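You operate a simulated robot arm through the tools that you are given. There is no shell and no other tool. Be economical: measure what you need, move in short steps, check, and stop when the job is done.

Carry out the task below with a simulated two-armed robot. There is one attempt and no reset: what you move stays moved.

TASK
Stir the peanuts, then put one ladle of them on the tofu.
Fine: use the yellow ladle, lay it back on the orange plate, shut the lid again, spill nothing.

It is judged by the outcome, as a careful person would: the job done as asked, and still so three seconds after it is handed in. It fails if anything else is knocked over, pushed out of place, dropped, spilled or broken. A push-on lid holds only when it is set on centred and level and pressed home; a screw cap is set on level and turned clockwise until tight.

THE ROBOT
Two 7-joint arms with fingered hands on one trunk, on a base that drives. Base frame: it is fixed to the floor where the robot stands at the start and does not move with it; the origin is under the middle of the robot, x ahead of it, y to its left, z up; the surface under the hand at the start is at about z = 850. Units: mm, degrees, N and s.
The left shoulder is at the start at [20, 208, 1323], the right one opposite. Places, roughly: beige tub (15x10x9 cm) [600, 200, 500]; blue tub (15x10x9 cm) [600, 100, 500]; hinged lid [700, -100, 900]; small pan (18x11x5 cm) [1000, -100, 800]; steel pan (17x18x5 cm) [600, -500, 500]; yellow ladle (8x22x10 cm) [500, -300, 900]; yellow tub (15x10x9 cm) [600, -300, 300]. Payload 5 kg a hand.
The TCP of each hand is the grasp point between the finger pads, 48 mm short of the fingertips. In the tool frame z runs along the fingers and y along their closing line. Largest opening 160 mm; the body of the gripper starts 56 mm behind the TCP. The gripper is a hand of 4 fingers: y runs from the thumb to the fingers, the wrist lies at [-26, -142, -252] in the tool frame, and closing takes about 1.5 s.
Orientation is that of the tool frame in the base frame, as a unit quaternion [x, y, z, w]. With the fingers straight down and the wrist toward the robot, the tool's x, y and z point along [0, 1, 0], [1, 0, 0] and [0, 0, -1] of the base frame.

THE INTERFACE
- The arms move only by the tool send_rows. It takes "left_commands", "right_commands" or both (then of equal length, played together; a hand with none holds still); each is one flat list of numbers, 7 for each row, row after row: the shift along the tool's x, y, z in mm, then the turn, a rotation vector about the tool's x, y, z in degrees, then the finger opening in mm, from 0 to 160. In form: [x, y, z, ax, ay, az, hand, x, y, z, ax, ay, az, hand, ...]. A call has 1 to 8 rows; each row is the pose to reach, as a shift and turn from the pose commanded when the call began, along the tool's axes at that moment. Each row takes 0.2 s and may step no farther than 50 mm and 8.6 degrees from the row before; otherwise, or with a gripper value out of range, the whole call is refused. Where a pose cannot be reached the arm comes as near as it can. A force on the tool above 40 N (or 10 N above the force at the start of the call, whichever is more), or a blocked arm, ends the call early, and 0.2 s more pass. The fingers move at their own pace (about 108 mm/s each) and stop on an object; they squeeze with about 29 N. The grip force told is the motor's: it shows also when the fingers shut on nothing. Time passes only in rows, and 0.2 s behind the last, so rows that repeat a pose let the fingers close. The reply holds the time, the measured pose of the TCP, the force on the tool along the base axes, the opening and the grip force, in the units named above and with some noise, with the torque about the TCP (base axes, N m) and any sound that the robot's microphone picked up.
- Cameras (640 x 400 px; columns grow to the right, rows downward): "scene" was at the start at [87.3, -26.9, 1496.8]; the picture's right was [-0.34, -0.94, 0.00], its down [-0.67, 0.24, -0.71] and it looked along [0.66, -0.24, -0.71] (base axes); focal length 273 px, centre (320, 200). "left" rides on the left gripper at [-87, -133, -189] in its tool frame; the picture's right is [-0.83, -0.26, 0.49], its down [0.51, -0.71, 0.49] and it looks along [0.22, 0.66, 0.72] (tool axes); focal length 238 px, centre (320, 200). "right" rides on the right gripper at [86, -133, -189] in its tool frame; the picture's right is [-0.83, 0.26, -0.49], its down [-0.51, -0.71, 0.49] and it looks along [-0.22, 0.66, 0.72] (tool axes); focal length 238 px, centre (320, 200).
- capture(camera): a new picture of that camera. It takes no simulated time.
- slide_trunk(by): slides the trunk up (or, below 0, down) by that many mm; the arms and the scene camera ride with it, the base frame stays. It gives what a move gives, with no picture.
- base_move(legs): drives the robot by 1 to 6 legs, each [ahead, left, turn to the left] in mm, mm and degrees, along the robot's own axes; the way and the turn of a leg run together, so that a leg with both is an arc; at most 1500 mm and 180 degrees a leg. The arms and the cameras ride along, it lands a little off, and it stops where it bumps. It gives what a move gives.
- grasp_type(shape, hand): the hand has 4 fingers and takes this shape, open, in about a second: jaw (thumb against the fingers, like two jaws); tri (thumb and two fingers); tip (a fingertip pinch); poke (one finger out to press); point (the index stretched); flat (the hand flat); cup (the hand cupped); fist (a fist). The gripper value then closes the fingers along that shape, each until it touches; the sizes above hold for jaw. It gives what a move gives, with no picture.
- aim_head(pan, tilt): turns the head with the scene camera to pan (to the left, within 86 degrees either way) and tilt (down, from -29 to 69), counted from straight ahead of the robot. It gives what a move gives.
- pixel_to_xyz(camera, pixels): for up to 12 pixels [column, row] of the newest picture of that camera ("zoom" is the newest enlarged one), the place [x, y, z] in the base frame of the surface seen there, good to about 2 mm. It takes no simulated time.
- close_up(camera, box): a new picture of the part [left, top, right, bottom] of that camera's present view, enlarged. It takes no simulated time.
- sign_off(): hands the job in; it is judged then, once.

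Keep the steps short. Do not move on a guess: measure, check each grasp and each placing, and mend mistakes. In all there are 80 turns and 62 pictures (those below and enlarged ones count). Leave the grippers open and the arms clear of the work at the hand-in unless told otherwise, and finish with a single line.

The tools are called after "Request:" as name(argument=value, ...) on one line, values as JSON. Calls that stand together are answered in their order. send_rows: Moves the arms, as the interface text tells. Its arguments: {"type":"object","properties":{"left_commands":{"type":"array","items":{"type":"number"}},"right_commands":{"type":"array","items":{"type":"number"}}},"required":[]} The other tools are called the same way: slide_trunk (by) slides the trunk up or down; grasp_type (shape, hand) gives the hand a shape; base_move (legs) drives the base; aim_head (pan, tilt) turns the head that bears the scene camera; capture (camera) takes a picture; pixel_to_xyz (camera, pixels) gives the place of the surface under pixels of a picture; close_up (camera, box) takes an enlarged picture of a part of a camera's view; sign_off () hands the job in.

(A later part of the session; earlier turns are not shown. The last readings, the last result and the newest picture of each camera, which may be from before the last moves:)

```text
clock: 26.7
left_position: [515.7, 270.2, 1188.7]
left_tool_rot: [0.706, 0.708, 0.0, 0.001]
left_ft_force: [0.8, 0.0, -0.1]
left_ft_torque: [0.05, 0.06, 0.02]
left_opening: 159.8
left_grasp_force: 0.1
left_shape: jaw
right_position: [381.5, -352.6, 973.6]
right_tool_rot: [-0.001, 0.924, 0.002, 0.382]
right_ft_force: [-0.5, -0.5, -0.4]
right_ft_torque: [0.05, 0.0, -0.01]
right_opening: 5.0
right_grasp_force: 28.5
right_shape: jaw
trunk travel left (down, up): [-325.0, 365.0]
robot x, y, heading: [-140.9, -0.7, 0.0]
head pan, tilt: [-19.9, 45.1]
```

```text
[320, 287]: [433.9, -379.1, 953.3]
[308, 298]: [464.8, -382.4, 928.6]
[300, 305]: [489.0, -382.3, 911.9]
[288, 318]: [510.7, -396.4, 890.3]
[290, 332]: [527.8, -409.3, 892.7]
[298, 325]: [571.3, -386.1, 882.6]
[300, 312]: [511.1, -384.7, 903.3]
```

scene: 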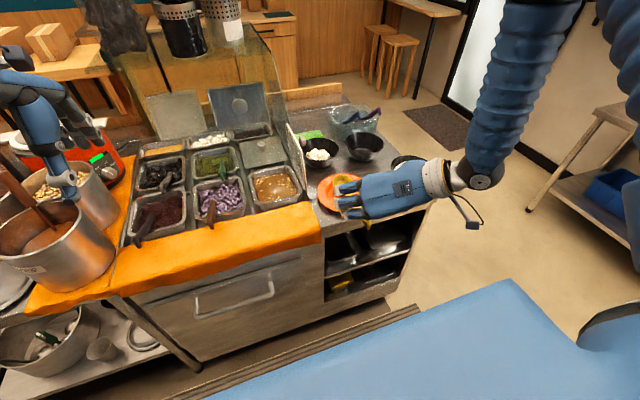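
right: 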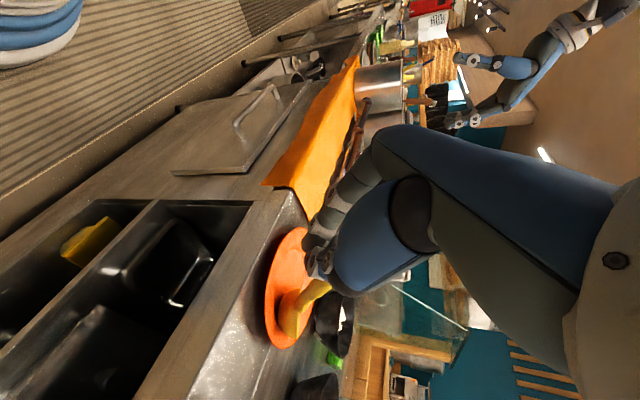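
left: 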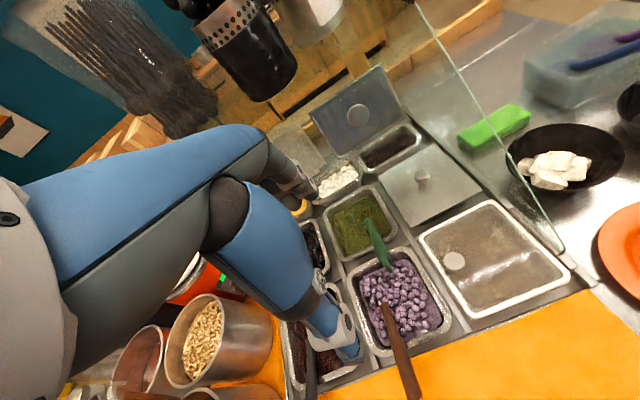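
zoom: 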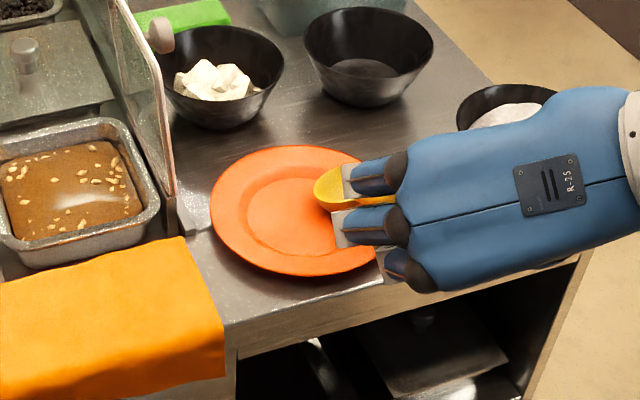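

The ladle is held, but it has swung nearly parallel to the fingers with its rear end toward the palm. That alignment is useful because the ladle then acts as an extension of the hand. I lift it and pitch the hand toward horizontal to see whether the ladle follows firmly.

Request:
send_rows(right_commands=[-14, 0, -14, 0, 0, 0, 0, -28, 0, -28, 0, 0, 0, 0, -40, 0, -40, 0, -8, 0, 0, -50, 0, -50, 0, -16, 0, 0, -56, 0, -56, 0, -24, 0, 0, -56, 0, -56, 0, -32, 0, 0, -56, 0, -56, 0, -32, 0, 0])

Request:
capture(camera="right")

Request:
close_up(camera="scene", box=[250, 110, 450, 250])

```text
clock: 28.3
left_position: [514.6, 273.0, 1191.0]
left_tool_rot: [0.706, 0.708, 0.0, 0.0]
left_ft_force: [-1.3, 1.2, -0.1]
left_ft_torque: [-0.08, -0.06, 0.03]
left_opening: 159.4
left_grasp_force: 0.0
left_shape: jaw
right_position: [380.9, -351.4, 1053.3]
right_tool_rot: [-0.001, 0.782, 0.002, 0.623]
right_ft_force: [-0.2, 1.2, -0.2]
right_ft_torque: [-0.03, 0.0, -0.05]
right_opening: 5.1
right_grasp_force: 29.1
right_shape: jaw
trunk travel left (down, up): [-325.0, 365.0]
robot x, y, heading: [-139.7, -2.7, 0.1]
head pan, tilt: [-19.9, 45.1]
```

```text
27 pictures are left
```

right: 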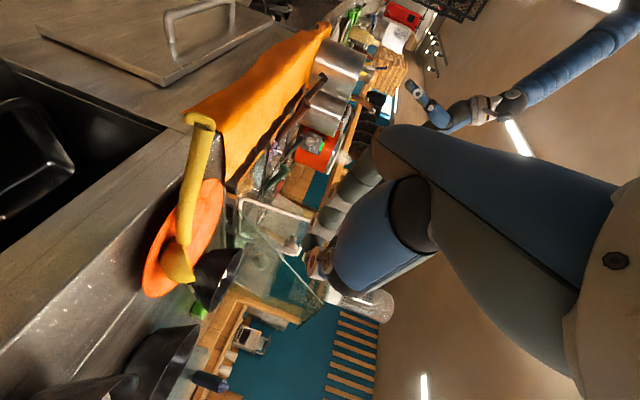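

```text
2.86 times, centred on (350, 180) of scene
```

zoom: 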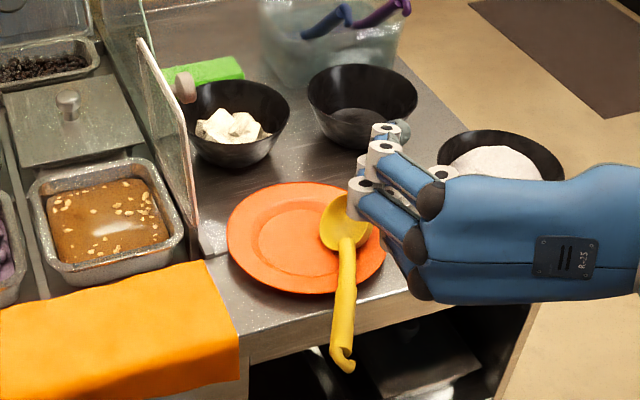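

The ladle slipped out and settled back on the plate; nothing fell off. The hand is now almost horizontal, which suits a co-linear grip. I measure the ladle again before gripping it along its axis.

Request:
pixel_to_xyz(camera="scene", pixels=[[359, 197], [359, 203], [358, 212], [357, 221], [357, 229], [359, 237], [356, 187], [357, 180]])

Request:
pixel_to_xyz(camera="right", pixels=[[190, 117], [204, 123], [202, 140], [197, 170], [190, 200], [185, 235], [194, 280], [168, 250]])

Request:
close_up(camera="right", box=[120, 90, 270, 310])

```text
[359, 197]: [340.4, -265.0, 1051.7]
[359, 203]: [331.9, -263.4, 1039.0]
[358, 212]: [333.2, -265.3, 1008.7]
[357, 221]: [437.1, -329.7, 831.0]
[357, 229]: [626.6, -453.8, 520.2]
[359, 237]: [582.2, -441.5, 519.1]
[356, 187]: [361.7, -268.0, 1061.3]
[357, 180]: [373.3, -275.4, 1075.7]
```

```text
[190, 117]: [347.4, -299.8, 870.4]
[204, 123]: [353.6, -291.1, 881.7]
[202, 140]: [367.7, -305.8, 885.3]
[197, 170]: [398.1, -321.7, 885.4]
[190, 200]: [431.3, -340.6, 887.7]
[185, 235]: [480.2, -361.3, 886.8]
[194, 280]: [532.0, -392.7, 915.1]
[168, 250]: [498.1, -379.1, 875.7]
```

```text
1.82 times, centred on (195, 200) of right
```

zoom: 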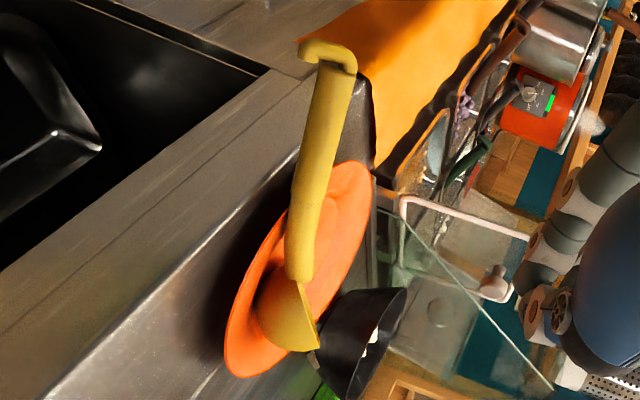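

The right-camera readings show the handle running from [354,-291] to [480,-361], yawed about -26° and level, with its axis at z≈877. I back the base up another 80 mm for elbow room, then bring the hand above the handle with matching yaw.

Request:
base_move(legs=[[-80, 0, 0]])

Request:
send_rows(right_commands=[18, 11, 25, 6.35, 0, 1.45, 40, 36, 22, 51, 12.7, 0, 2.9, 80, 54, 32, 77, 19, 0, 4.4, 80, 72, 43, 103, 25.4, 0, 5.8, 80, 72, 43, 103, 25.4, 0, 5.8, 80])

Request:
capture(camera="right")

Request:
capture(camera="scene")

```text
clock: 29.4
left_position: [433.5, 271.2, 1192.0]
left_tool_rot: [0.706, 0.708, 0.001, 0.0]
left_ft_force: [-0.9, 0.4, 1.5]
left_ft_torque: [0.01, -0.12, 0.01]
left_opening: 159.6
left_grasp_force: 0.1
left_shape: jaw
right_position: [298.8, -351.1, 1053.9]
right_tool_rot: [-0.001, 0.782, 0.002, 0.623]
right_ft_force: [-1.7, 0.2, 1.5]
right_ft_torque: [0.01, -0.01, -0.03]
right_opening: 5.3
right_grasp_force: 28.9
right_shape: jaw
trunk travel left (down, up): [-325.0, 365.0]
robot x, y, heading: [-222.8, -2.7, 0.3]
head pan, tilt: [-19.9, 45.1]
```

```text
clock: 30.6
left_position: [434.3, 270.7, 1191.5]
left_tool_rot: [0.707, 0.707, 0.001, 0.001]
left_ft_force: [0.4, -1.0, -0.3]
left_ft_torque: [0.03, -0.05, 0.07]
left_opening: 159.8
left_grasp_force: 0.1
left_shape: jaw
right_position: [383.0, -308.8, 958.5]
right_tool_rot: [0.176, 0.763, -0.138, 0.607]
right_ft_force: [0.8, -1.0, -0.4]
right_ft_torque: [0.05, -0.03, 0.06]
right_opening: 79.8
right_grasp_force: 0.1
right_shape: jaw
trunk travel left (down, up): [-325.0, 365.0]
robot x, y, heading: [-219.7, -1.8, 0.2]
head pan, tilt: [-19.9, 45.1]
```

```text
24 pictures are left
```

right: 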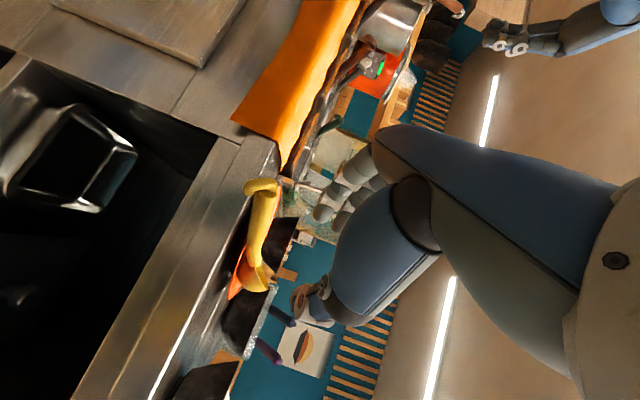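

```text
23 pictures are left
```

scene: 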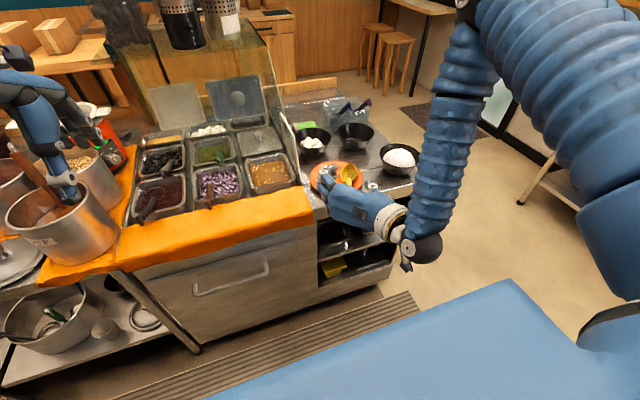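

Hand is above the handle. I check the alignment in this view.

Request:
pixel_to_xyz(camera="right", pixels=[[268, 190], [258, 200], [268, 205], [258, 220], [265, 222], [252, 245], [258, 250], [262, 275]])

Request:
pixel_to_xyz(camera="scene", pixels=[[347, 174], [345, 183], [349, 168], [341, 186], [400, 157], [62, 190]])

```text
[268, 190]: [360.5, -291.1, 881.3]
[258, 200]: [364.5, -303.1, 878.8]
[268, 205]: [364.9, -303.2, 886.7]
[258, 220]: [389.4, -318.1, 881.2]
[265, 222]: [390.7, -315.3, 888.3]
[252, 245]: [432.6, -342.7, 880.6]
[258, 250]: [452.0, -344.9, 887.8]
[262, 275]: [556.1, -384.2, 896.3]
```

```text
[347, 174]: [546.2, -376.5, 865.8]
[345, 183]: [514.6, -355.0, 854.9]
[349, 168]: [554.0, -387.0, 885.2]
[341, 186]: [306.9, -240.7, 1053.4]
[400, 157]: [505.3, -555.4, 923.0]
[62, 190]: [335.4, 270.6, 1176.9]
```

Aligned within a few mm. I descend 80 mm straight down around the handle.

Request:
send_rows(right_commands=[30, 3.6, 6, 0, 0, 0, 80, 58, 3.6, 12, 0, 0, 0, 80, 78, 3.6, 16, 0, 0, 0, 80, 78, 3.6, 16, 0, 0, 0, 80])

Request:
capture(camera="right")

```text
clock: 31.6
left_position: [434.1, 270.7, 1190.7]
left_tool_rot: [0.706, 0.708, -0.001, 0.001]
left_ft_force: [-0.3, 0.3, 0.3]
left_ft_torque: [-0.04, 0.0, 0.03]
left_opening: 159.8
left_grasp_force: 0.1
left_shape: jaw
right_position: [383.8, -303.2, 880.8]
right_tool_rot: [0.174, 0.762, -0.139, 0.607]
right_ft_force: [-0.6, 0.3, 1.1]
right_ft_torque: [-0.01, -0.02, 0.06]
right_opening: 79.7
right_grasp_force: 0.1
right_shape: jaw
trunk travel left (down, up): [-325.0, 365.0]
robot x, y, heading: [-219.2, 1.3, 0.1]
head pan, tilt: [-19.9, 45.1]
```

```text
22 pictures are left
```

right: 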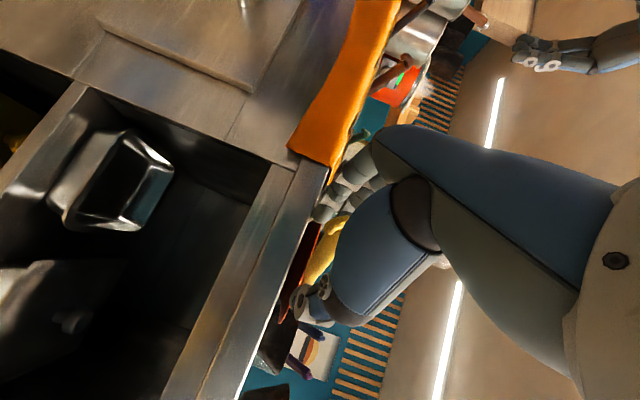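

The handle lies between the thumb and the fingers with no contact force. I close, then lift 40 mm.

Request:
send_rows(right_commands=[0, 0, 0, 0, 0, 0, 60, 0, 0, 0, 0, 0, 0, 40, 0, 0, 0, 0, 0, 0, 20, 0, 0, 0, 0, 0, 0, 0, 0, 0, 0, 0, 0, 0, 0, 0, 0, 0, 0, 0, 0, 0, 0, 0, 0, 0, 0, 0, 0])

Request:
send_rows(right_commands=[-10, 0, -2, 0, 0, 0, 0, -30, 0, -7, 0, 0, 0, 0, -58, 0, -13, 0, 0, 0, 0, -58, 0, -13, 0, 0, 0, 0])

Request:
capture(camera="right")

Request:
close_up(camera="scene", box=[280, 120, 440, 240])

```text
clock: 33.2
left_position: [435.4, 271.3, 1189.6]
left_tool_rot: [0.707, 0.707, 0.001, 0.0]
left_ft_force: [-0.2, -0.1, -0.3]
left_ft_torque: [0.03, 0.01, 0.01]
left_opening: 160.0
left_grasp_force: 0.0
left_shape: jaw
right_position: [385.3, -302.9, 879.5]
right_tool_rot: [0.175, 0.763, -0.139, 0.607]
right_ft_force: [-0.7, 0.2, 0.2]
right_ft_torque: [-0.04, -0.06, 0.02]
right_opening: 6.1
right_grasp_force: 29.8
right_shape: jaw
trunk travel left (down, up): [-325.0, 365.0]
robot x, y, heading: [-220.1, -1.0, -0.2]
head pan, tilt: [-19.9, 45.1]
```

```text
clock: 34.2
left_position: [436.0, 271.0, 1190.5]
left_tool_rot: [0.707, 0.708, 0.0, 0.0]
left_ft_force: [0.0, 0.1, 0.6]
left_ft_torque: [0.03, 0.02, 0.03]
left_opening: 159.8
left_grasp_force: 0.1
left_shape: jaw
right_position: [383.8, -304.0, 939.7]
right_tool_rot: [0.174, 0.763, -0.139, 0.606]
right_ft_force: [0.2, -0.3, -0.8]
right_ft_torque: [0.02, 0.06, 0.02]
right_opening: 6.2
right_grasp_force: 29.6
right_shape: jaw
trunk travel left (down, up): [-325.0, 365.0]
robot x, y, heading: [-219.9, 0.9, 0.1]
head pan, tilt: [-19.9, 45.1]
```

```text
21 pictures are left
```

right: 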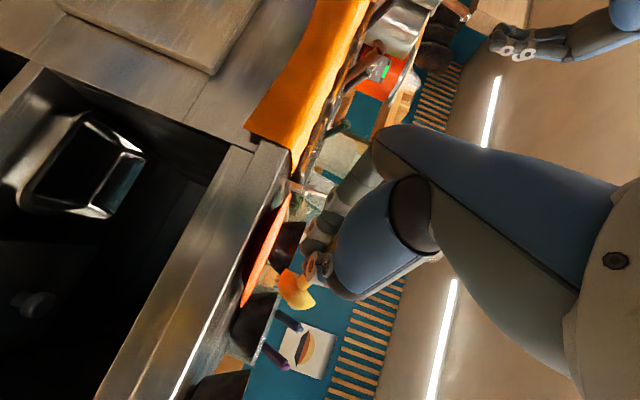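

```text
3.33 times, centred on (360, 180) of scene
```

zoom: 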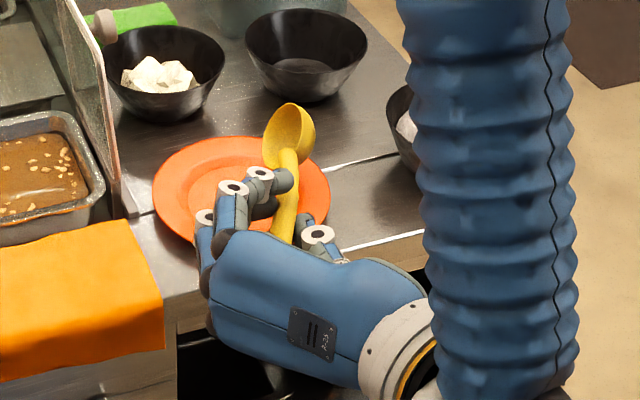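

The ladle lifted this time and the scoop is clear of the plate. It looks rolled a little to the left, so I measure its rim.

Request:
close_up(camera="right", box=[255, 240, 345, 330])

Request:
pixel_to_xyz(camera="right", pixels=[[282, 275], [286, 290], [297, 307], [305, 303], [312, 295], [304, 285], [306, 275], [296, 280]])

Request:
capture(camera="scene")

Request:
pixel_to_xyz(camera="scene", pixels=[[348, 152], [346, 159], [345, 167], [350, 163], [358, 161], [357, 155], [352, 157], [351, 175], [350, 184]])

```text
4.44 times, centred on (300, 285) of right
```

zoom: 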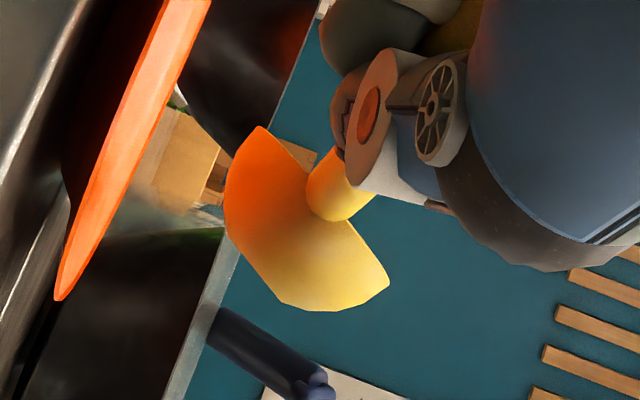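

```text
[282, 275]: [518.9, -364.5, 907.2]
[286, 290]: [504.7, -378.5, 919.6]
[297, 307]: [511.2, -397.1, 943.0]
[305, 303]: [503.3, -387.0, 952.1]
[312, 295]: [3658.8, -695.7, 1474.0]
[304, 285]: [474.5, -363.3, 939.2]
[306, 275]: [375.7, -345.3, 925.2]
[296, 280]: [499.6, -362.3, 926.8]
```

```text
18 pictures are left
```

scene: 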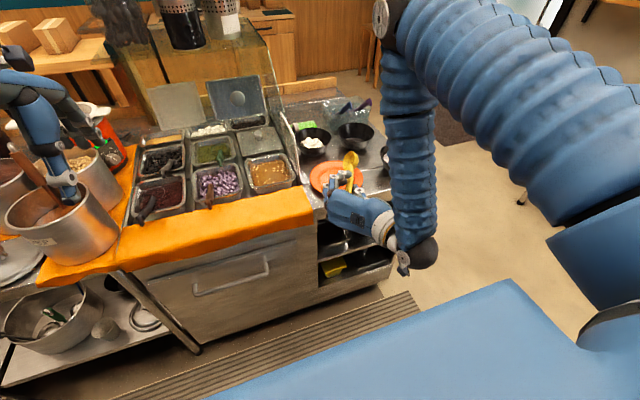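

```text
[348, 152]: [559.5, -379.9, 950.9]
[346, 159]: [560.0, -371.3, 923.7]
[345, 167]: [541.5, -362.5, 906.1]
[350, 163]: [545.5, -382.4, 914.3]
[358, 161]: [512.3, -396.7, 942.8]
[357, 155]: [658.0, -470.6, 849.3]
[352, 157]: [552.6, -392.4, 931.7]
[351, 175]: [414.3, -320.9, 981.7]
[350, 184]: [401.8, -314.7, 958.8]
```

The ladle runs along the hand's axis, with its opening rolled about 45° to the left. I lift it, roll it level (+45° about the tool axis), and carry it in front of the open lid's edge to a point before the tray.

Request:
send_rows(right_commands=[-14.5, 18, -25, -2, 3.1, 4.3, 0, -25, 37, -50, -4, 6.2, 8.7, 0, -39, 61, -64, -6, 9.3, 13, 0, -53, 84, -78, -8, 12.4, 17.3, 0, -68, 108, -93, -10, 15.5, 21.6, 0, -82, 132, -107, -12, 18.7, 26, 0, -99, 160, -120, -14, 21.8, 30.3, 0, -116, 191, -114, -16.1, 24.9, 34.6, 0])

Request:
close_up(camera="scene", box=[210, 90, 410, 230])

```text
clock: 36.0
left_position: [435.4, 271.5, 1191.0]
left_tool_rot: [0.706, 0.708, 0.0, 0.0]
left_ft_force: [-0.1, -0.7, -0.2]
left_ft_torque: [0.04, 0.01, -0.01]
left_opening: 159.5
left_grasp_force: 0.0
left_shape: jaw
right_position: [391.9, -94.4, 1077.6]
right_tool_rot: [0.332, 0.8, 0.192, 0.462]
right_ft_force: [0.4, 0.4, -1.8]
right_ft_torque: [0.01, 0.04, -0.04]
right_opening: 5.9
right_grasp_force: 29.2
right_shape: jaw
trunk travel left (down, up): [-325.0, 365.0]
robot x, y, heading: [-222.7, -2.2, 0.0]
head pan, tilt: [-19.9, 45.1]
```

```text
2.86 times, centred on (310, 160) of scene
```

zoom: 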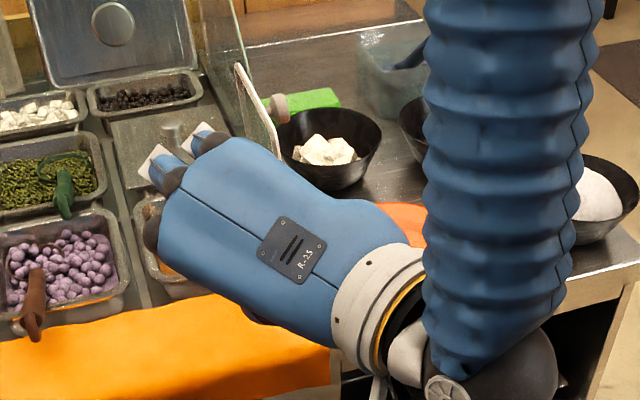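

The ladle is hidden behind the hand in the scene view, so I use the right camera.

Request:
capture(camera="right")

```text
16 pictures are left
```

right: 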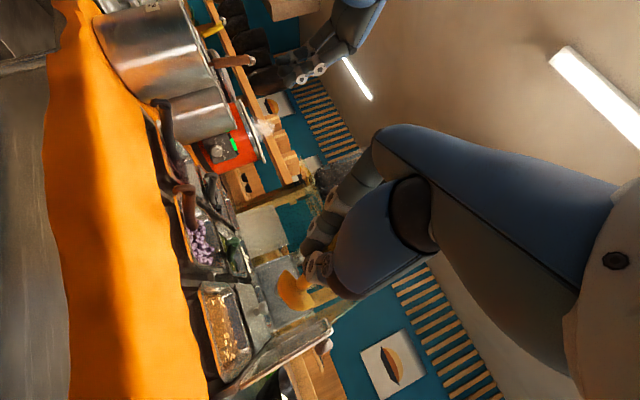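

Request:
pixel_to_xyz(camera="right", pixels=[[286, 272], [283, 281], [282, 288], [287, 297], [292, 304], [300, 305], [312, 303], [309, 298], [292, 285], [297, 295], [303, 300], [294, 277]])

Request:
close_up(camera="right", box=[265, 255, 335, 325])

```text
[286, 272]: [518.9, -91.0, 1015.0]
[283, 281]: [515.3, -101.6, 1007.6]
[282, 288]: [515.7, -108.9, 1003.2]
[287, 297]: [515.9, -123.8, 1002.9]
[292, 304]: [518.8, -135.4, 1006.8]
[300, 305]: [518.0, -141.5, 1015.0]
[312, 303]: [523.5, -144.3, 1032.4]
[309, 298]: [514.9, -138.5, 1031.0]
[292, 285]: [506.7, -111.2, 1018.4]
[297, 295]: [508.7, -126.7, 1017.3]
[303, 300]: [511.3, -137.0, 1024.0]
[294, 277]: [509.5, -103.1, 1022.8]
```

```text
5.71 times, centred on (300, 290) of right
```

zoom: 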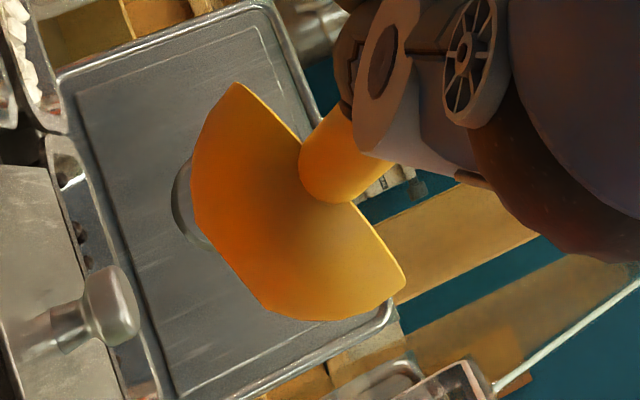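

The scoop is held firmly. It still leans about 18° to the left and its pitch is about 20°. I move it over the tray, finishing the roll and pitching it to about 45° ready to dip, with the scoop at about [685,-115,960].

Request:
send_rows(right_commands=[-13, 12.5, 34, 2.3, 3.8, 4.3, 0, -26, 25, 68, 4.6, 7.6, 8.6, 0, -39.5, 37.5, 101, 6.9, 11.3, 12.9, 0, -52.5, 50, 135, 9.2, 15.1, 17.2, 0, -65.7, 63, 169, 11.5, 18.9, 21.5, 0, -65.7, 63, 169, 11.5, 18.9, 21.5, 0])

Request:
capture(camera="right")

```text
clock: 37.4
left_position: [433.7, 272.2, 1190.9]
left_tool_rot: [0.706, 0.708, 0.001, 0.001]
left_ft_force: [-0.8, 0.7, 0.1]
left_ft_torque: [-0.01, -0.04, -0.02]
left_opening: 159.7
left_grasp_force: 0.1
left_shape: jaw
right_position: [583.3, -96.8, 1073.4]
right_tool_rot: [0.483, 0.803, 0.246, 0.247]
right_ft_force: [0.5, -0.4, -0.4]
right_ft_torque: [-0.02, 0.03, -0.04]
right_opening: 6.0
right_grasp_force: 29.3
right_shape: jaw
trunk travel left (down, up): [-325.0, 365.0]
robot x, y, heading: [-220.1, 1.1, -0.0]
head pan, tilt: [-19.9, 45.1]
```

```text
14 pictures are left
```

right: 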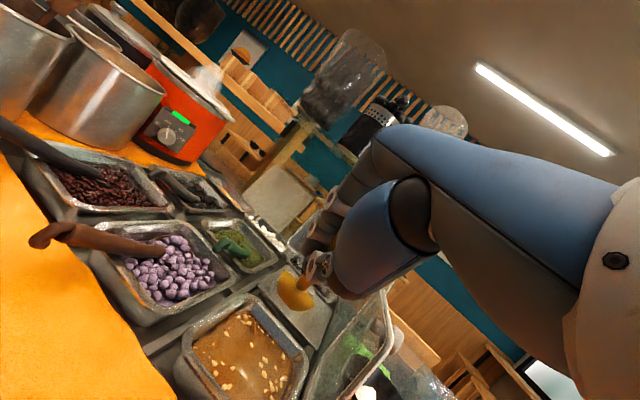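

Request:
pixel_to_xyz(camera="right", pixels=[[286, 273], [281, 285], [283, 297], [293, 307], [303, 308], [311, 303], [292, 287], [299, 297], [190, 345], [258, 300], [303, 355], [240, 345]])

Request:
close_up(camera="right", box=[170, 240, 350, 400])

```text
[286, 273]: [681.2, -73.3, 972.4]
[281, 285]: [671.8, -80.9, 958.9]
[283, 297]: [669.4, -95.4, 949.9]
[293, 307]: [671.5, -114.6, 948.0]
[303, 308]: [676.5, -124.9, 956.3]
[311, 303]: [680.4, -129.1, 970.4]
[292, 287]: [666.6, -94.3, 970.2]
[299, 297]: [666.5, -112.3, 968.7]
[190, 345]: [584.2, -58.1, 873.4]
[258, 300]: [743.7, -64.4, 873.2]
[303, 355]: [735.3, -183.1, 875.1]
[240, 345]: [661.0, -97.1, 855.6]
```

```text
2.50 times, centred on (260, 320) of right
```

zoom: 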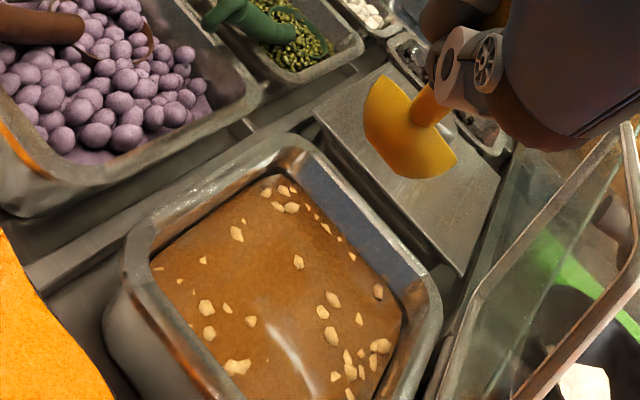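

The scoop is level in roll and centred at [683,-101,967]. The tray's inner opening is x 590–735, y -60 to -183, with the liquid at z 855. I lower the scoop in the middle to about z 835.

Request:
send_rows(right_commands=[2.5, -34, 30.4, 0, 0, 0, 0, 5, -68, 60.7, 0, 0, 0, 0, 9, -83.9, 79.6, 0, 0, 0, 0, 11.7, -94.7, 92.5, 0, 0, 0, 0])

Request:
close_up(camera="right", box=[170, 200, 350, 380])

```text
clock: 38.4
left_position: [434.4, 270.9, 1190.6]
left_tool_rot: [0.707, 0.708, 0.002, 0.001]
left_ft_force: [0.3, 0.3, -0.3]
left_ft_torque: [0.02, 0.02, 0.0]
left_opening: 159.7
left_grasp_force: 0.1
left_shape: jaw
right_position: [576.0, -111.8, 943.2]
right_tool_rot: [0.482, 0.804, 0.246, 0.248]
right_ft_force: [-4.6, -0.4, 6.7]
right_ft_torque: [0.01, -0.51, 0.03]
right_opening: 7.3
right_grasp_force: 29.0
right_shape: jaw
trunk travel left (down, up): [-325.0, 365.0]
robot x, y, heading: [-222.6, 2.9, 0.3]
head pan, tilt: [-19.9, 45.1]
```

```text
2.22 times, centred on (260, 290) of right
```

zoom: 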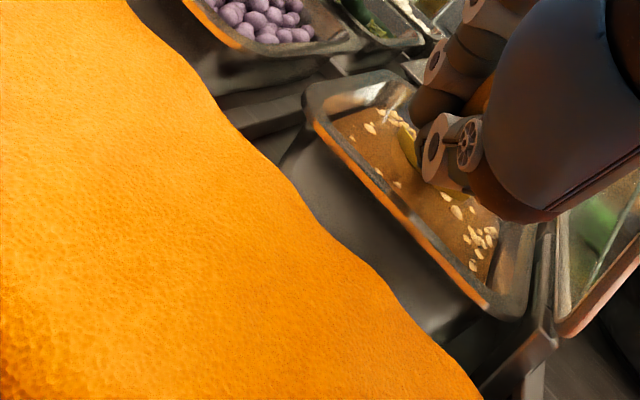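

The scoop just touches the bottom (about 7 N up). I raise it 10 mm and stir one full smooth circle of 20 mm radius, then a second.

Request:
send_rows(right_commands=[-3.7, 9.6, -4.4, 0, 0, 0, 0, 11.4, 11.5, -6, 0, 0, 0, 0, 22.5, 4.7, -14, 0, 0, 0, 0, 22.9, -6.9, -23.8, 0, 0, 0, 0, 12.8, -16.6, -29.8, 0, 0, 0, 0, -2.3, -18.5, -28.2, 0, 0, 0, 0, -13.3, -11.7, -20.2, 0, 0, 0, 0, -13.8, -0.1, -10.4, 0, 0, 0, 0])

Request:
send_rows(right_commands=[10.1, 9.7, 6, 0, 0, 0, 0, 25.2, 11.6, 4.4, 0, 0, 0, 0, 36.3, 4.8, -3.6, 0, 0, 0, 0, 36.7, -6.8, -13.4, 0, 0, 0, 0, 26.6, -16.5, -19.4, 0, 0, 0, 0, 11.5, -18.4, -17.8, 0, 0, 0, 0, 0.5, -11.6, -9.8, 0, 0, 0, 0, 0, 0, 0, 0, 0, 0, 0])

Request:
send_rows(right_commands=[10.1, 9.7, 6, 0, 0, 0, 0, 25.2, 11.6, 4.4, 0, 0, 0, 0, 36.3, 4.8, -3.6, 0, 0, 0, 0, 36.7, -6.8, -13.4, 0, 0, 0, 0, 26.6, -16.5, -19.4, 0, 0, 0, 0, 11.5, -18.4, -17.8, 0, 0, 0, 0, 0.5, -11.6, -9.8, 0, 0, 0, 0, 0, 0, 0, 0, 0, 0, 0])

Request:
close_up(camera="right", box=[200, 200, 350, 350])

```text
clock: 40.2
left_position: [435.3, 271.5, 1189.4]
left_tool_rot: [0.706, 0.709, 0.0, 0.0]
left_ft_force: [0.7, 0.4, -1.1]
left_ft_torque: [-0.02, 0.04, 0.02]
left_opening: 159.9
left_grasp_force: 0.0
left_shape: jaw
right_position: [572.8, -124.8, 951.2]
right_tool_rot: [0.483, 0.804, 0.244, 0.247]
right_ft_force: [-1.2, -0.2, 2.3]
right_ft_torque: [-0.05, -0.2, -0.08]
right_opening: 6.7
right_grasp_force: 29.3
right_shape: jaw
trunk travel left (down, up): [-325.0, 365.0]
robot x, y, heading: [-219.2, -0.6, 0.4]
head pan, tilt: [-19.9, 45.1]
```

```text
clock: 42.0
left_position: [436.2, 273.1, 1190.2]
left_tool_rot: [0.707, 0.707, 0.0, 0.001]
left_ft_force: [-1.3, 0.3, -0.6]
left_ft_torque: [0.02, 0.0, 0.02]
left_opening: 160.0
left_grasp_force: 0.0
left_shape: jaw
right_position: [574.5, -124.7, 951.1]
right_tool_rot: [0.482, 0.804, 0.245, 0.247]
right_ft_force: [-1.5, -0.2, 1.9]
right_ft_torque: [-0.01, -0.25, -0.06]
right_opening: 6.5
right_grasp_force: 28.9
right_shape: jaw
trunk travel left (down, up): [-325.0, 365.0]
robot x, y, heading: [-222.8, -1.3, -0.1]
head pan, tilt: [-19.9, 45.1]
```

```text
clock: 43.8
left_position: [435.4, 271.2, 1189.9]
left_tool_rot: [0.706, 0.708, -0.001, 0.0]
left_ft_force: [-1.4, 0.7, -0.3]
left_ft_torque: [-0.05, 0.0, -0.01]
left_opening: 159.6
left_grasp_force: 0.1
left_shape: jaw
right_position: [574.6, -125.9, 950.2]
right_tool_rot: [0.483, 0.804, 0.245, 0.246]
right_ft_force: [-0.6, -0.8, 1.4]
right_ft_torque: [-0.01, -0.25, -0.06]
right_opening: 6.6
right_grasp_force: 29.0
right_shape: jaw
trunk travel left (down, up): [-325.0, 365.0]
robot x, y, heading: [-221.0, -2.3, 0.5]
head pan, tilt: [-19.9, 45.1]
```

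```text
2.67 times, centred on (275, 275) of right
```

zoom: 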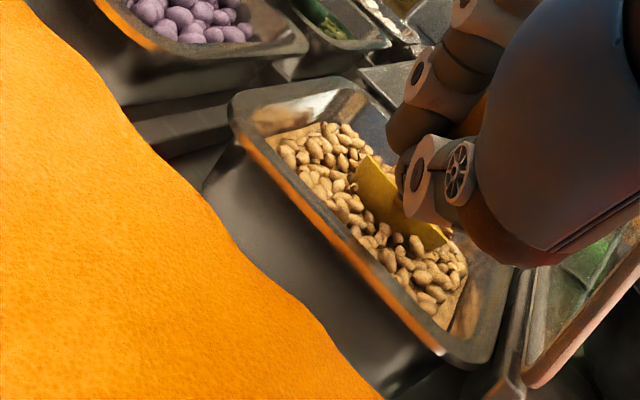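

The stirring worked: the peanuts have come up across the whole surface. Now I scoop. I draw back, push forward through the peanuts while pitching up, and lift the scoop level over the tray.

Request:
send_rows(right_commands=[15.9, -12, -8.2, 0, 0, 0, 0, 19.8, -11.7, -6, 0, 0, 0, 0, 17.3, -10.1, 4.2, -4.2, -1.9, -0.7, 0, 17.1, -12.1, 10.5, -10.5, -4.8, -1.8, 0, 18.6, -14, 7.1, -15.9, -7.3, -2.8, 0, 20.7, -15.7, -0.3, -21.3, -9.8, -3.7, 0, 21.6, -11.5, -16.7, -27.5, -12.6, -4.8, 0, 23.1, -9.8, -30.1, -33.8, -15.5, -5.9, 0])

Request:
close_up(camera="right", box=[200, 200, 380, 380])

```text
clock: 45.6
left_position: [435.6, 272.6, 1190.5]
left_tool_rot: [0.707, 0.708, 0.0, 0.0]
left_ft_force: [0.9, -0.2, -0.6]
left_ft_torque: [0.01, 0.02, -0.02]
left_opening: 159.7
left_grasp_force: 0.1
left_shape: jaw
right_position: [539.9, -112.6, 964.0]
right_tool_rot: [0.377, 0.681, 0.389, 0.493]
right_ft_force: [0.8, 0.5, -0.9]
right_ft_torque: [-0.01, 0.17, 0.03]
right_opening: 6.5
right_grasp_force: 28.8
right_shape: jaw
trunk travel left (down, up): [-325.0, 365.0]
robot x, y, heading: [-216.2, -1.8, -0.2]
head pan, tilt: [-19.9, 45.1]
```

```text
2.22 times, centred on (290, 290) of right
```

zoom: 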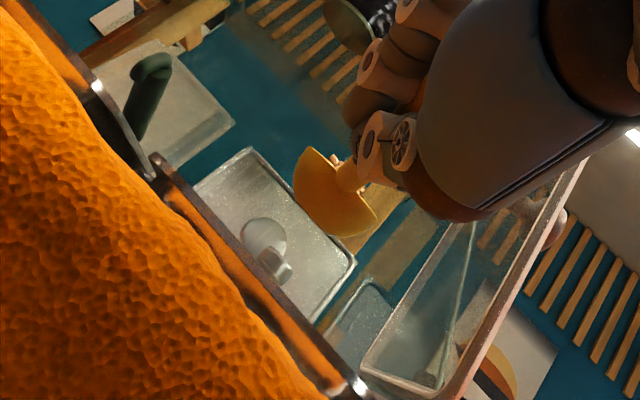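

I can see peanuts above the scoop rim at zoom (335,158). I check the rim's level and look from the scene camera.

Request:
pixel_to_xyz(camera="right", pixels=[[320, 200]])

Request:
pixel_to_xyz(camera="zoom", pixels=[[307, 155], [300, 165], [372, 215], [368, 228], [335, 158], [335, 195], [340, 232], [320, 215]])

Request:
close_up(camera="scene", box=[210, 110, 370, 230])

```text
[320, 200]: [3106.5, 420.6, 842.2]
```

```text
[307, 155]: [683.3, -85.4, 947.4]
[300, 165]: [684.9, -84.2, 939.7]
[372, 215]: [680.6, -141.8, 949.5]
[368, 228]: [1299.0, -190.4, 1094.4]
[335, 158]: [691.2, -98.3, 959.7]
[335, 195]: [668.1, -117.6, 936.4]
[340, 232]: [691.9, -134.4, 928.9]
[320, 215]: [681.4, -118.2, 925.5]
```

```text
3.33 times, centred on (290, 170) of scene
```

zoom: 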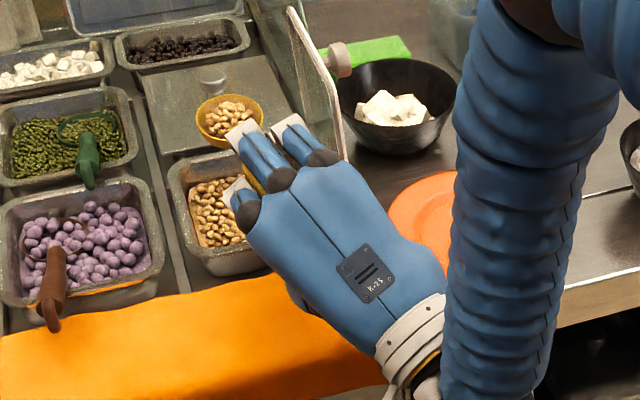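

The ladle is heaped with peanuts and its rim is level, with left z 947 and right z 949. I lift it slowly 155 mm, trimming the last 6° of pitch, so it can pass over the open lid.

Request:
send_rows(right_commands=[-3.8, 9, -2.1, -0.7, -0.3, -0.1, 0, -10.6, 25.3, -5.9, -1.4, -0.6, -0.2, 0, -18.9, 45.1, -10.6, -2, -0.9, -0.3, 0, -28, 66.7, -15.7, -2.7, -1.3, -0.5, 0, -37, 88.4, -20.8, -3.4, -1.6, -0.6, 0, -46.1, 110, -25.9, -4.1, -1.9, -0.7, 0, -53.7, 128.1, -30.1, -4.8, -2.2, -0.8, 0, -58.6, 139.8, -32.9, -5.4, -2.5, -0.9, 0])

```text
clock: 47.4
left_position: [434.7, 271.0, 1191.3]
left_tool_rot: [0.707, 0.708, 0.0, 0.0]
left_ft_force: [-0.2, 0.1, 0.0]
left_ft_torque: [-0.02, -0.05, 0.0]
left_opening: 159.8
left_grasp_force: 0.0
left_shape: jaw
right_position: [541.3, -113.4, 1120.8]
right_tool_rot: [0.357, 0.654, 0.407, 0.529]
right_ft_force: [0.3, -0.4, -0.6]
right_ft_torque: [0.02, 0.1, 0.0]
right_opening: 6.2
right_grasp_force: 29.2
right_shape: jaw
trunk travel left (down, up): [-325.0, 365.0]
robot x, y, heading: [-224.2, 2.2, -0.0]
head pan, tilt: [-19.9, 45.1]
```

The ladle is high and level. I move it sideways over the lid to above the tofu bowl, with the scoop at about [743,-330].

Request:
send_rows(right_commands=[-12.3, -5.3, 1.4, 0, 0, 0, 0, -41.1, -17.5, 4.7, 0, 0, 0, 0, -74.1, -31.6, 8.4, 0, 0, 0, 0, -107, -45.6, 12.2, 0, 0, 0, 0, -139.9, -59.6, 15.9, 0, 0, 0, 0, -172.8, -73.7, 19.7, 0, 0, 0, 0, -195.4, -83.3, 22.2, 0, 0, 0, 0, -205.7, -87.7, 23.4, 0, 0, 0, 0])

Request:
capture(camera="scene")

```text
clock: 49.2
left_position: [434.6, 270.5, 1190.6]
left_tool_rot: [0.706, 0.708, 0.0, -0.001]
left_ft_force: [0.1, -0.8, -0.1]
left_ft_torque: [0.02, 0.01, 0.01]
left_opening: 159.7
left_grasp_force: 0.1
left_shape: jaw
right_position: [597.0, -332.2, 1119.1]
right_tool_rot: [0.357, 0.654, 0.408, 0.528]
right_ft_force: [1.1, -0.2, -1.5]
right_ft_torque: [-0.02, 0.07, -0.01]
right_opening: 6.3
right_grasp_force: 28.9
right_shape: jaw
trunk travel left (down, up): [-325.0, 365.0]
robot x, y, heading: [-221.6, 0.8, 0.1]
head pan, tilt: [-19.9, 45.1]
```

```text
8 pictures are left
```

scene: 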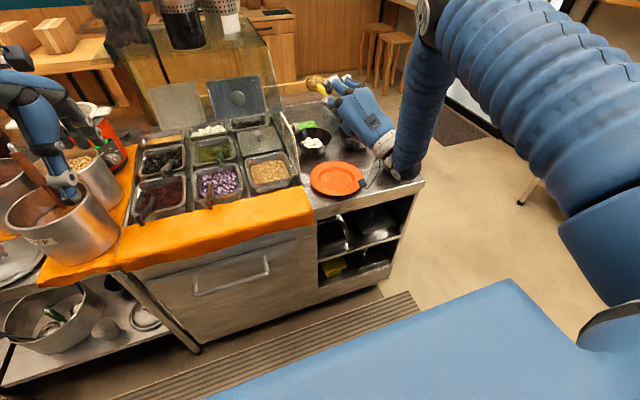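

8 pictures are left, so I read points off this one: the scoop at (316,82), the bowl rim, the plate and the rice bowl.

Request:
pixel_to_xyz(camera="scene", pixels=[[313, 80], [319, 88], [324, 86], [316, 84], [296, 140], [331, 138], [313, 158], [312, 128], [313, 142], [337, 195], [410, 172], [308, 180]])

```text
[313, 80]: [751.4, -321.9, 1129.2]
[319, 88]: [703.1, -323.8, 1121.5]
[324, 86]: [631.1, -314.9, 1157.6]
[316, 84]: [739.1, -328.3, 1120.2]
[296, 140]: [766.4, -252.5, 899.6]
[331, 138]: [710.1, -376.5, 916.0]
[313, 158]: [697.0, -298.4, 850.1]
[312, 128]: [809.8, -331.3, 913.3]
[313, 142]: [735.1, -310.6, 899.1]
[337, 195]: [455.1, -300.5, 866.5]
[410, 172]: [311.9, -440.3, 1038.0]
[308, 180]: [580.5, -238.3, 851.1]
```

The scoop is over the bowl at [735,-325,1120], and the bowl centre is about [743,-312] with its rim at z 915. I lower it to scoop z≈955 while pitching 18°, which keeps my hand above the plate.

Request:
send_rows(right_commands=[3, -7, 1, 0, 0, 0, 0, 9, -22, 3, 1, 0.5, 0.2, 0, 16, -39, 5.5, 3, 1.4, 0.5, 0, 23, -57, 8, 6, 2.8, 1, 0, 30, -75, 10.5, 9, 4.2, 1.5, 0, 37, -92, 13, 12, 5.5, 2.1, 0, 43, -106, 15, 14.5, 6.7, 2.5, 0, 45.6, -112, 15.8, 16.2, 7.5, 2.8, 0])

Request:
close_up(camera="scene", box=[270, 90, 390, 190])

Request:
pixel_to_xyz(camera="zoom", pixels=[[220, 150], [240, 170], [200, 160], [230, 200]])

```text
clock: 51.0
left_position: [435.8, 271.0, 1189.9]
left_tool_rot: [0.707, 0.708, 0.0, 0.0]
left_ft_force: [0.8, -0.6, -0.3]
left_ft_torque: [0.01, -0.04, 0.0]
left_opening: 160.0
left_grasp_force: 0.1
left_shape: jaw
right_position: [601.4, -333.6, 996.3]
right_tool_rot: [0.416, 0.729, 0.347, 0.419]
right_ft_force: [-0.2, 0.0, -1.3]
right_ft_torque: [0.01, 0.14, -0.02]
right_opening: 6.2
right_grasp_force: 29.1
right_shape: jaw
trunk travel left (down, up): [-325.0, 365.0]
robot x, y, heading: [-218.9, 0.0, -0.0]
head pan, tilt: [-19.9, 45.1]
```

```text
4.00 times, centred on (330, 140) of scene
```

zoom: 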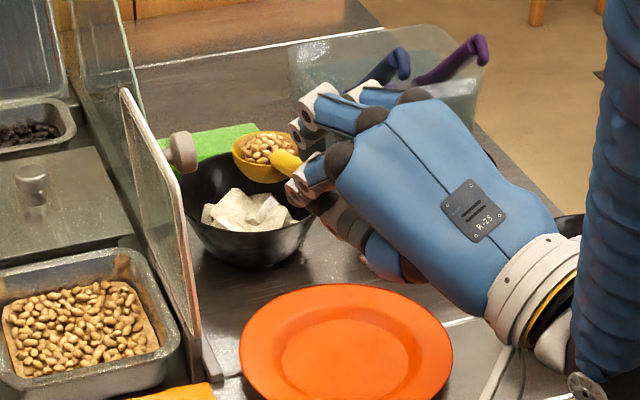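

```text
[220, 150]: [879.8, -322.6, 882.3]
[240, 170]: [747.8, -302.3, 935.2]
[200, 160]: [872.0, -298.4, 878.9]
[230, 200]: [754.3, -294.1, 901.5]
```

The full scoop sits over the tofu and the tray shows a good layer of peanuts. I roll the ladle to the left about its own axis to pour, slowly: first 54°, then on to 110°.

Request:
send_rows(right_commands=[0, 0, 0, 1, -0.4, -5.9, 0, 0, 0, 0, 2.1, -0.8, -11.8, 0, 0, 0, 0, 3.3, -1.3, -18.7, 0, 0, 0, 0, 4.5, -1.8, -25.6, 0, 0, 0, 0, 5.7, -2.3, -32.4, 0, 0, 0, 0, 7, -2.8, -39.3, 0, 0, 0, 0, 8.2, -3.3, -46.2, 0, 0, 0, 0, 9.4, -3.8, -53.1, 0])

Request:
send_rows(right_commands=[0, 0, 0, 1.2, -0.5, -6.9, 0, 0, 0, 0, 2.4, -1, -13.8, 0, 0, 0, 0, 3.7, -1.5, -20.6, 0, 0, 0, 0, 4.9, -2, -27.5, 0, 0, 0, 0, 6.1, -2.5, -34.4, 0, 0, 0, 0, 7.3, -2.9, -41.3, 0, 0, 0, 0, 8.5, -3.4, -48.2, 0, 0, 0, 0, 9.7, -3.9, -55, 0])

Request:
close_up(camera="scene", box=[270, 90, 390, 190])

```text
clock: 52.8
left_position: [435.2, 272.2, 1190.3]
left_tool_rot: [0.706, 0.708, 0.0, -0.001]
left_ft_force: [-0.3, -0.5, 0.3]
left_ft_torque: [-0.06, 0.0, 0.01]
left_opening: 160.0
left_grasp_force: 0.1
left_shape: jaw
right_position: [601.2, -333.7, 997.2]
right_tool_rot: [0.088, 0.849, 0.05, 0.519]
right_ft_force: [0.7, 0.0, -0.7]
right_ft_torque: [0.0, 0.06, -0.06]
right_opening: 6.1
right_grasp_force: 29.5
right_shape: jaw
trunk travel left (down, up): [-325.0, 365.0]
robot x, y, heading: [-219.4, 2.0, -0.1]
head pan, tilt: [-19.9, 45.1]
```

```text
clock: 54.6
left_position: [433.8, 271.9, 1191.1]
left_tool_rot: [0.707, 0.707, -0.001, 0.0]
left_ft_force: [0.5, -0.2, -0.6]
left_ft_torque: [0.0, -0.02, 0.03]
left_opening: 159.7
left_grasp_force: 0.0
left_shape: jaw
right_position: [600.4, -333.8, 997.5]
right_tool_rot: [-0.271, 0.777, -0.267, 0.502]
right_ft_force: [-0.5, -1.1, -0.3]
right_ft_torque: [0.02, 0.06, -0.02]
right_opening: 6.2
right_grasp_force: 29.5
right_shape: jaw
trunk travel left (down, up): [-325.0, 365.0]
robot x, y, heading: [-217.2, -0.1, 0.3]
head pan, tilt: [-19.9, 45.1]
```

```text
4.00 times, centred on (330, 140) of scene
```

zoom: 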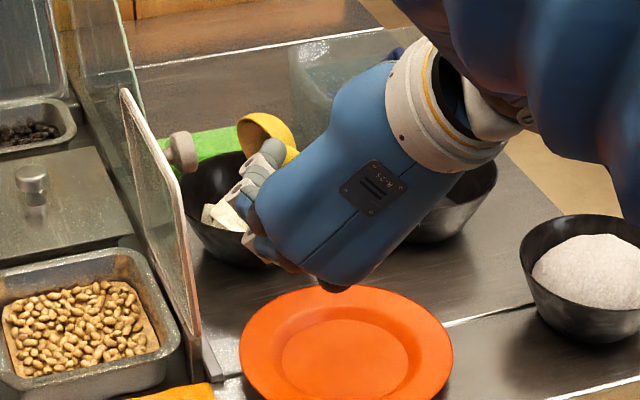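

The scoop is turned over the bowl. I hold briefly to drain it, then roll back.

Request:
send_rows(right_commands=[0, 0, 0, 1, -0.4, -5, 0, 0, 0, 0, 1, -0.4, -5, 0, 0, 0, 0, 0, 0, 0, 0, 0, 0, 0, 1, -0.4, -5, 0, 0, 0, 0, 0, 0, 0, 0, 0, 0, 0, -1.2, 0.5, 6.9, 0, 0, 0, 0, -2.4, 1, 13.8, 0, 0, 0, 0, -3.7, 1.5, 20.6, 0])

Request:
send_rows(right_commands=[0, 0, 0, -1.3, 0.5, 7.5, 0, 0, 0, 0, -2.6, 1.1, 15, 0, 0, 0, 0, -3.9, 1.6, 22, 0, 0, 0, 0, -5.2, 2.1, 29.5, 0, 0, 0, 0, -6.5, 2.6, 37, 0, 0, 0, 0, -7.8, 3.2, 44.5, 0, 0, 0, 0, -8.7, 3.5, 49.5, 0, 0, 0, 0, -8.7, 3.5, 49.5, 0])

```text
clock: 56.4
left_position: [434.8, 270.6, 1190.3]
left_tool_rot: [0.707, 0.708, 0.0, 0.0]
left_ft_force: [0.2, -0.8, 0.0]
left_ft_torque: [0.1, 0.01, 0.01]
left_opening: 159.6
left_grasp_force: 0.1
left_shape: jaw
right_position: [600.6, -333.9, 996.6]
right_tool_rot: [-0.137, 0.828, -0.15, 0.522]
right_ft_force: [0.2, 0.0, -0.1]
right_ft_torque: [0.02, 0.02, 0.02]
right_opening: 6.4
right_grasp_force: 28.7
right_shape: jaw
trunk travel left (down, up): [-325.0, 365.0]
robot x, y, heading: [-218.6, -1.1, 0.4]
head pan, tilt: [-19.9, 45.1]
```

```text
clock: 58.2
left_position: [434.4, 271.1, 1191.3]
left_tool_rot: [0.706, 0.708, 0.0, 0.001]
left_ft_force: [-0.6, 0.0, -0.7]
left_ft_torque: [-0.03, 0.02, 0.02]
left_opening: 159.8
left_grasp_force: 0.0
left_shape: jaw
right_position: [600.4, -332.8, 997.4]
right_tool_rot: [0.188, 0.833, 0.14, 0.5]
right_ft_force: [0.5, -0.1, -1.9]
right_ft_torque: [-0.04, 0.08, 0.03]
right_opening: 6.4
right_grasp_force: 28.9
right_shape: jaw
trunk travel left (down, up): [-325.0, 365.0]
robot x, y, heading: [-218.9, 0.9, -0.0]
head pan, tilt: [-19.9, 45.1]
```

Rolled back with the ladle empty. I lift it clear of the bowl and bring it back over the orange plate.

Request:
send_rows(right_commands=[-23.4, 12.6, -13.7, 0, 0, 0, 0, -46.8, 25.3, -27.5, 0, 0, 0, 0, -38.4, 20.8, -67.6, 0, 0, 0, 0, -19.7, 12.1, -107.5, 0, 0, 0, 0, -1.4, 2.5, -147.5, 0, 0, 0, 0, 17.1, -6.4, -176.3, 0, 0, 0, 0, 51.2, -24, -174.4, 0, 0, 0, 0, 86.3, -42.9, -153.8, 0, 0, 0, 0])

Request:
close_up(camera="scene", box=[270, 100, 430, 220])

Request:
pixel_to_xyz(camera="zoom", pixels=[[160, 140], [180, 130], [170, 150], [250, 240], [230, 250], [280, 230], [250, 215]])

```text
clock: 60.0
left_position: [436.0, 271.2, 1190.3]
left_tool_rot: [0.706, 0.708, 0.0, 0.0]
left_ft_force: [0.8, -0.2, 0.0]
left_ft_torque: [0.02, 0.07, 0.0]
left_opening: 160.0
left_grasp_force: 0.1
left_shape: jaw
right_position: [422.3, -340.0, 981.9]
right_tool_rot: [0.188, 0.833, 0.14, 0.501]
right_ft_force: [1.4, -0.2, -0.6]
right_ft_torque: [-0.01, 0.12, 0.05]
right_opening: 6.3
right_grasp_force: 29.0
right_shape: jaw
trunk travel left (down, up): [-325.0, 365.0]
robot x, y, heading: [-221.0, -0.9, 0.0]
head pan, tilt: [-19.9, 45.1]
```

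```text
3.33 times, centred on (350, 160) of scene
```

zoom: 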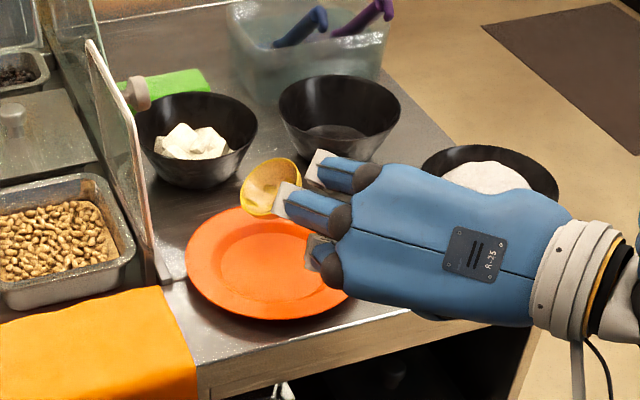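

```text
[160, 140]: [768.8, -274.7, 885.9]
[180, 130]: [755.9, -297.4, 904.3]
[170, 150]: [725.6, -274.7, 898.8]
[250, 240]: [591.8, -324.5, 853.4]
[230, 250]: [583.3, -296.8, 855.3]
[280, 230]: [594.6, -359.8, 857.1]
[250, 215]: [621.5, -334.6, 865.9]
```

No peanuts show on the tofu, and something pale is in the scoop. I look closely at both.

Request:
close_up(camera="scene", box=[290, 120, 350, 170])

```text
8.00 times, centred on (320, 145) of scene
```

zoom: 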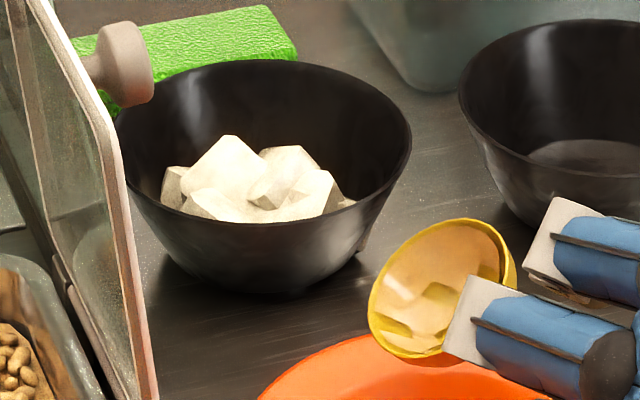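

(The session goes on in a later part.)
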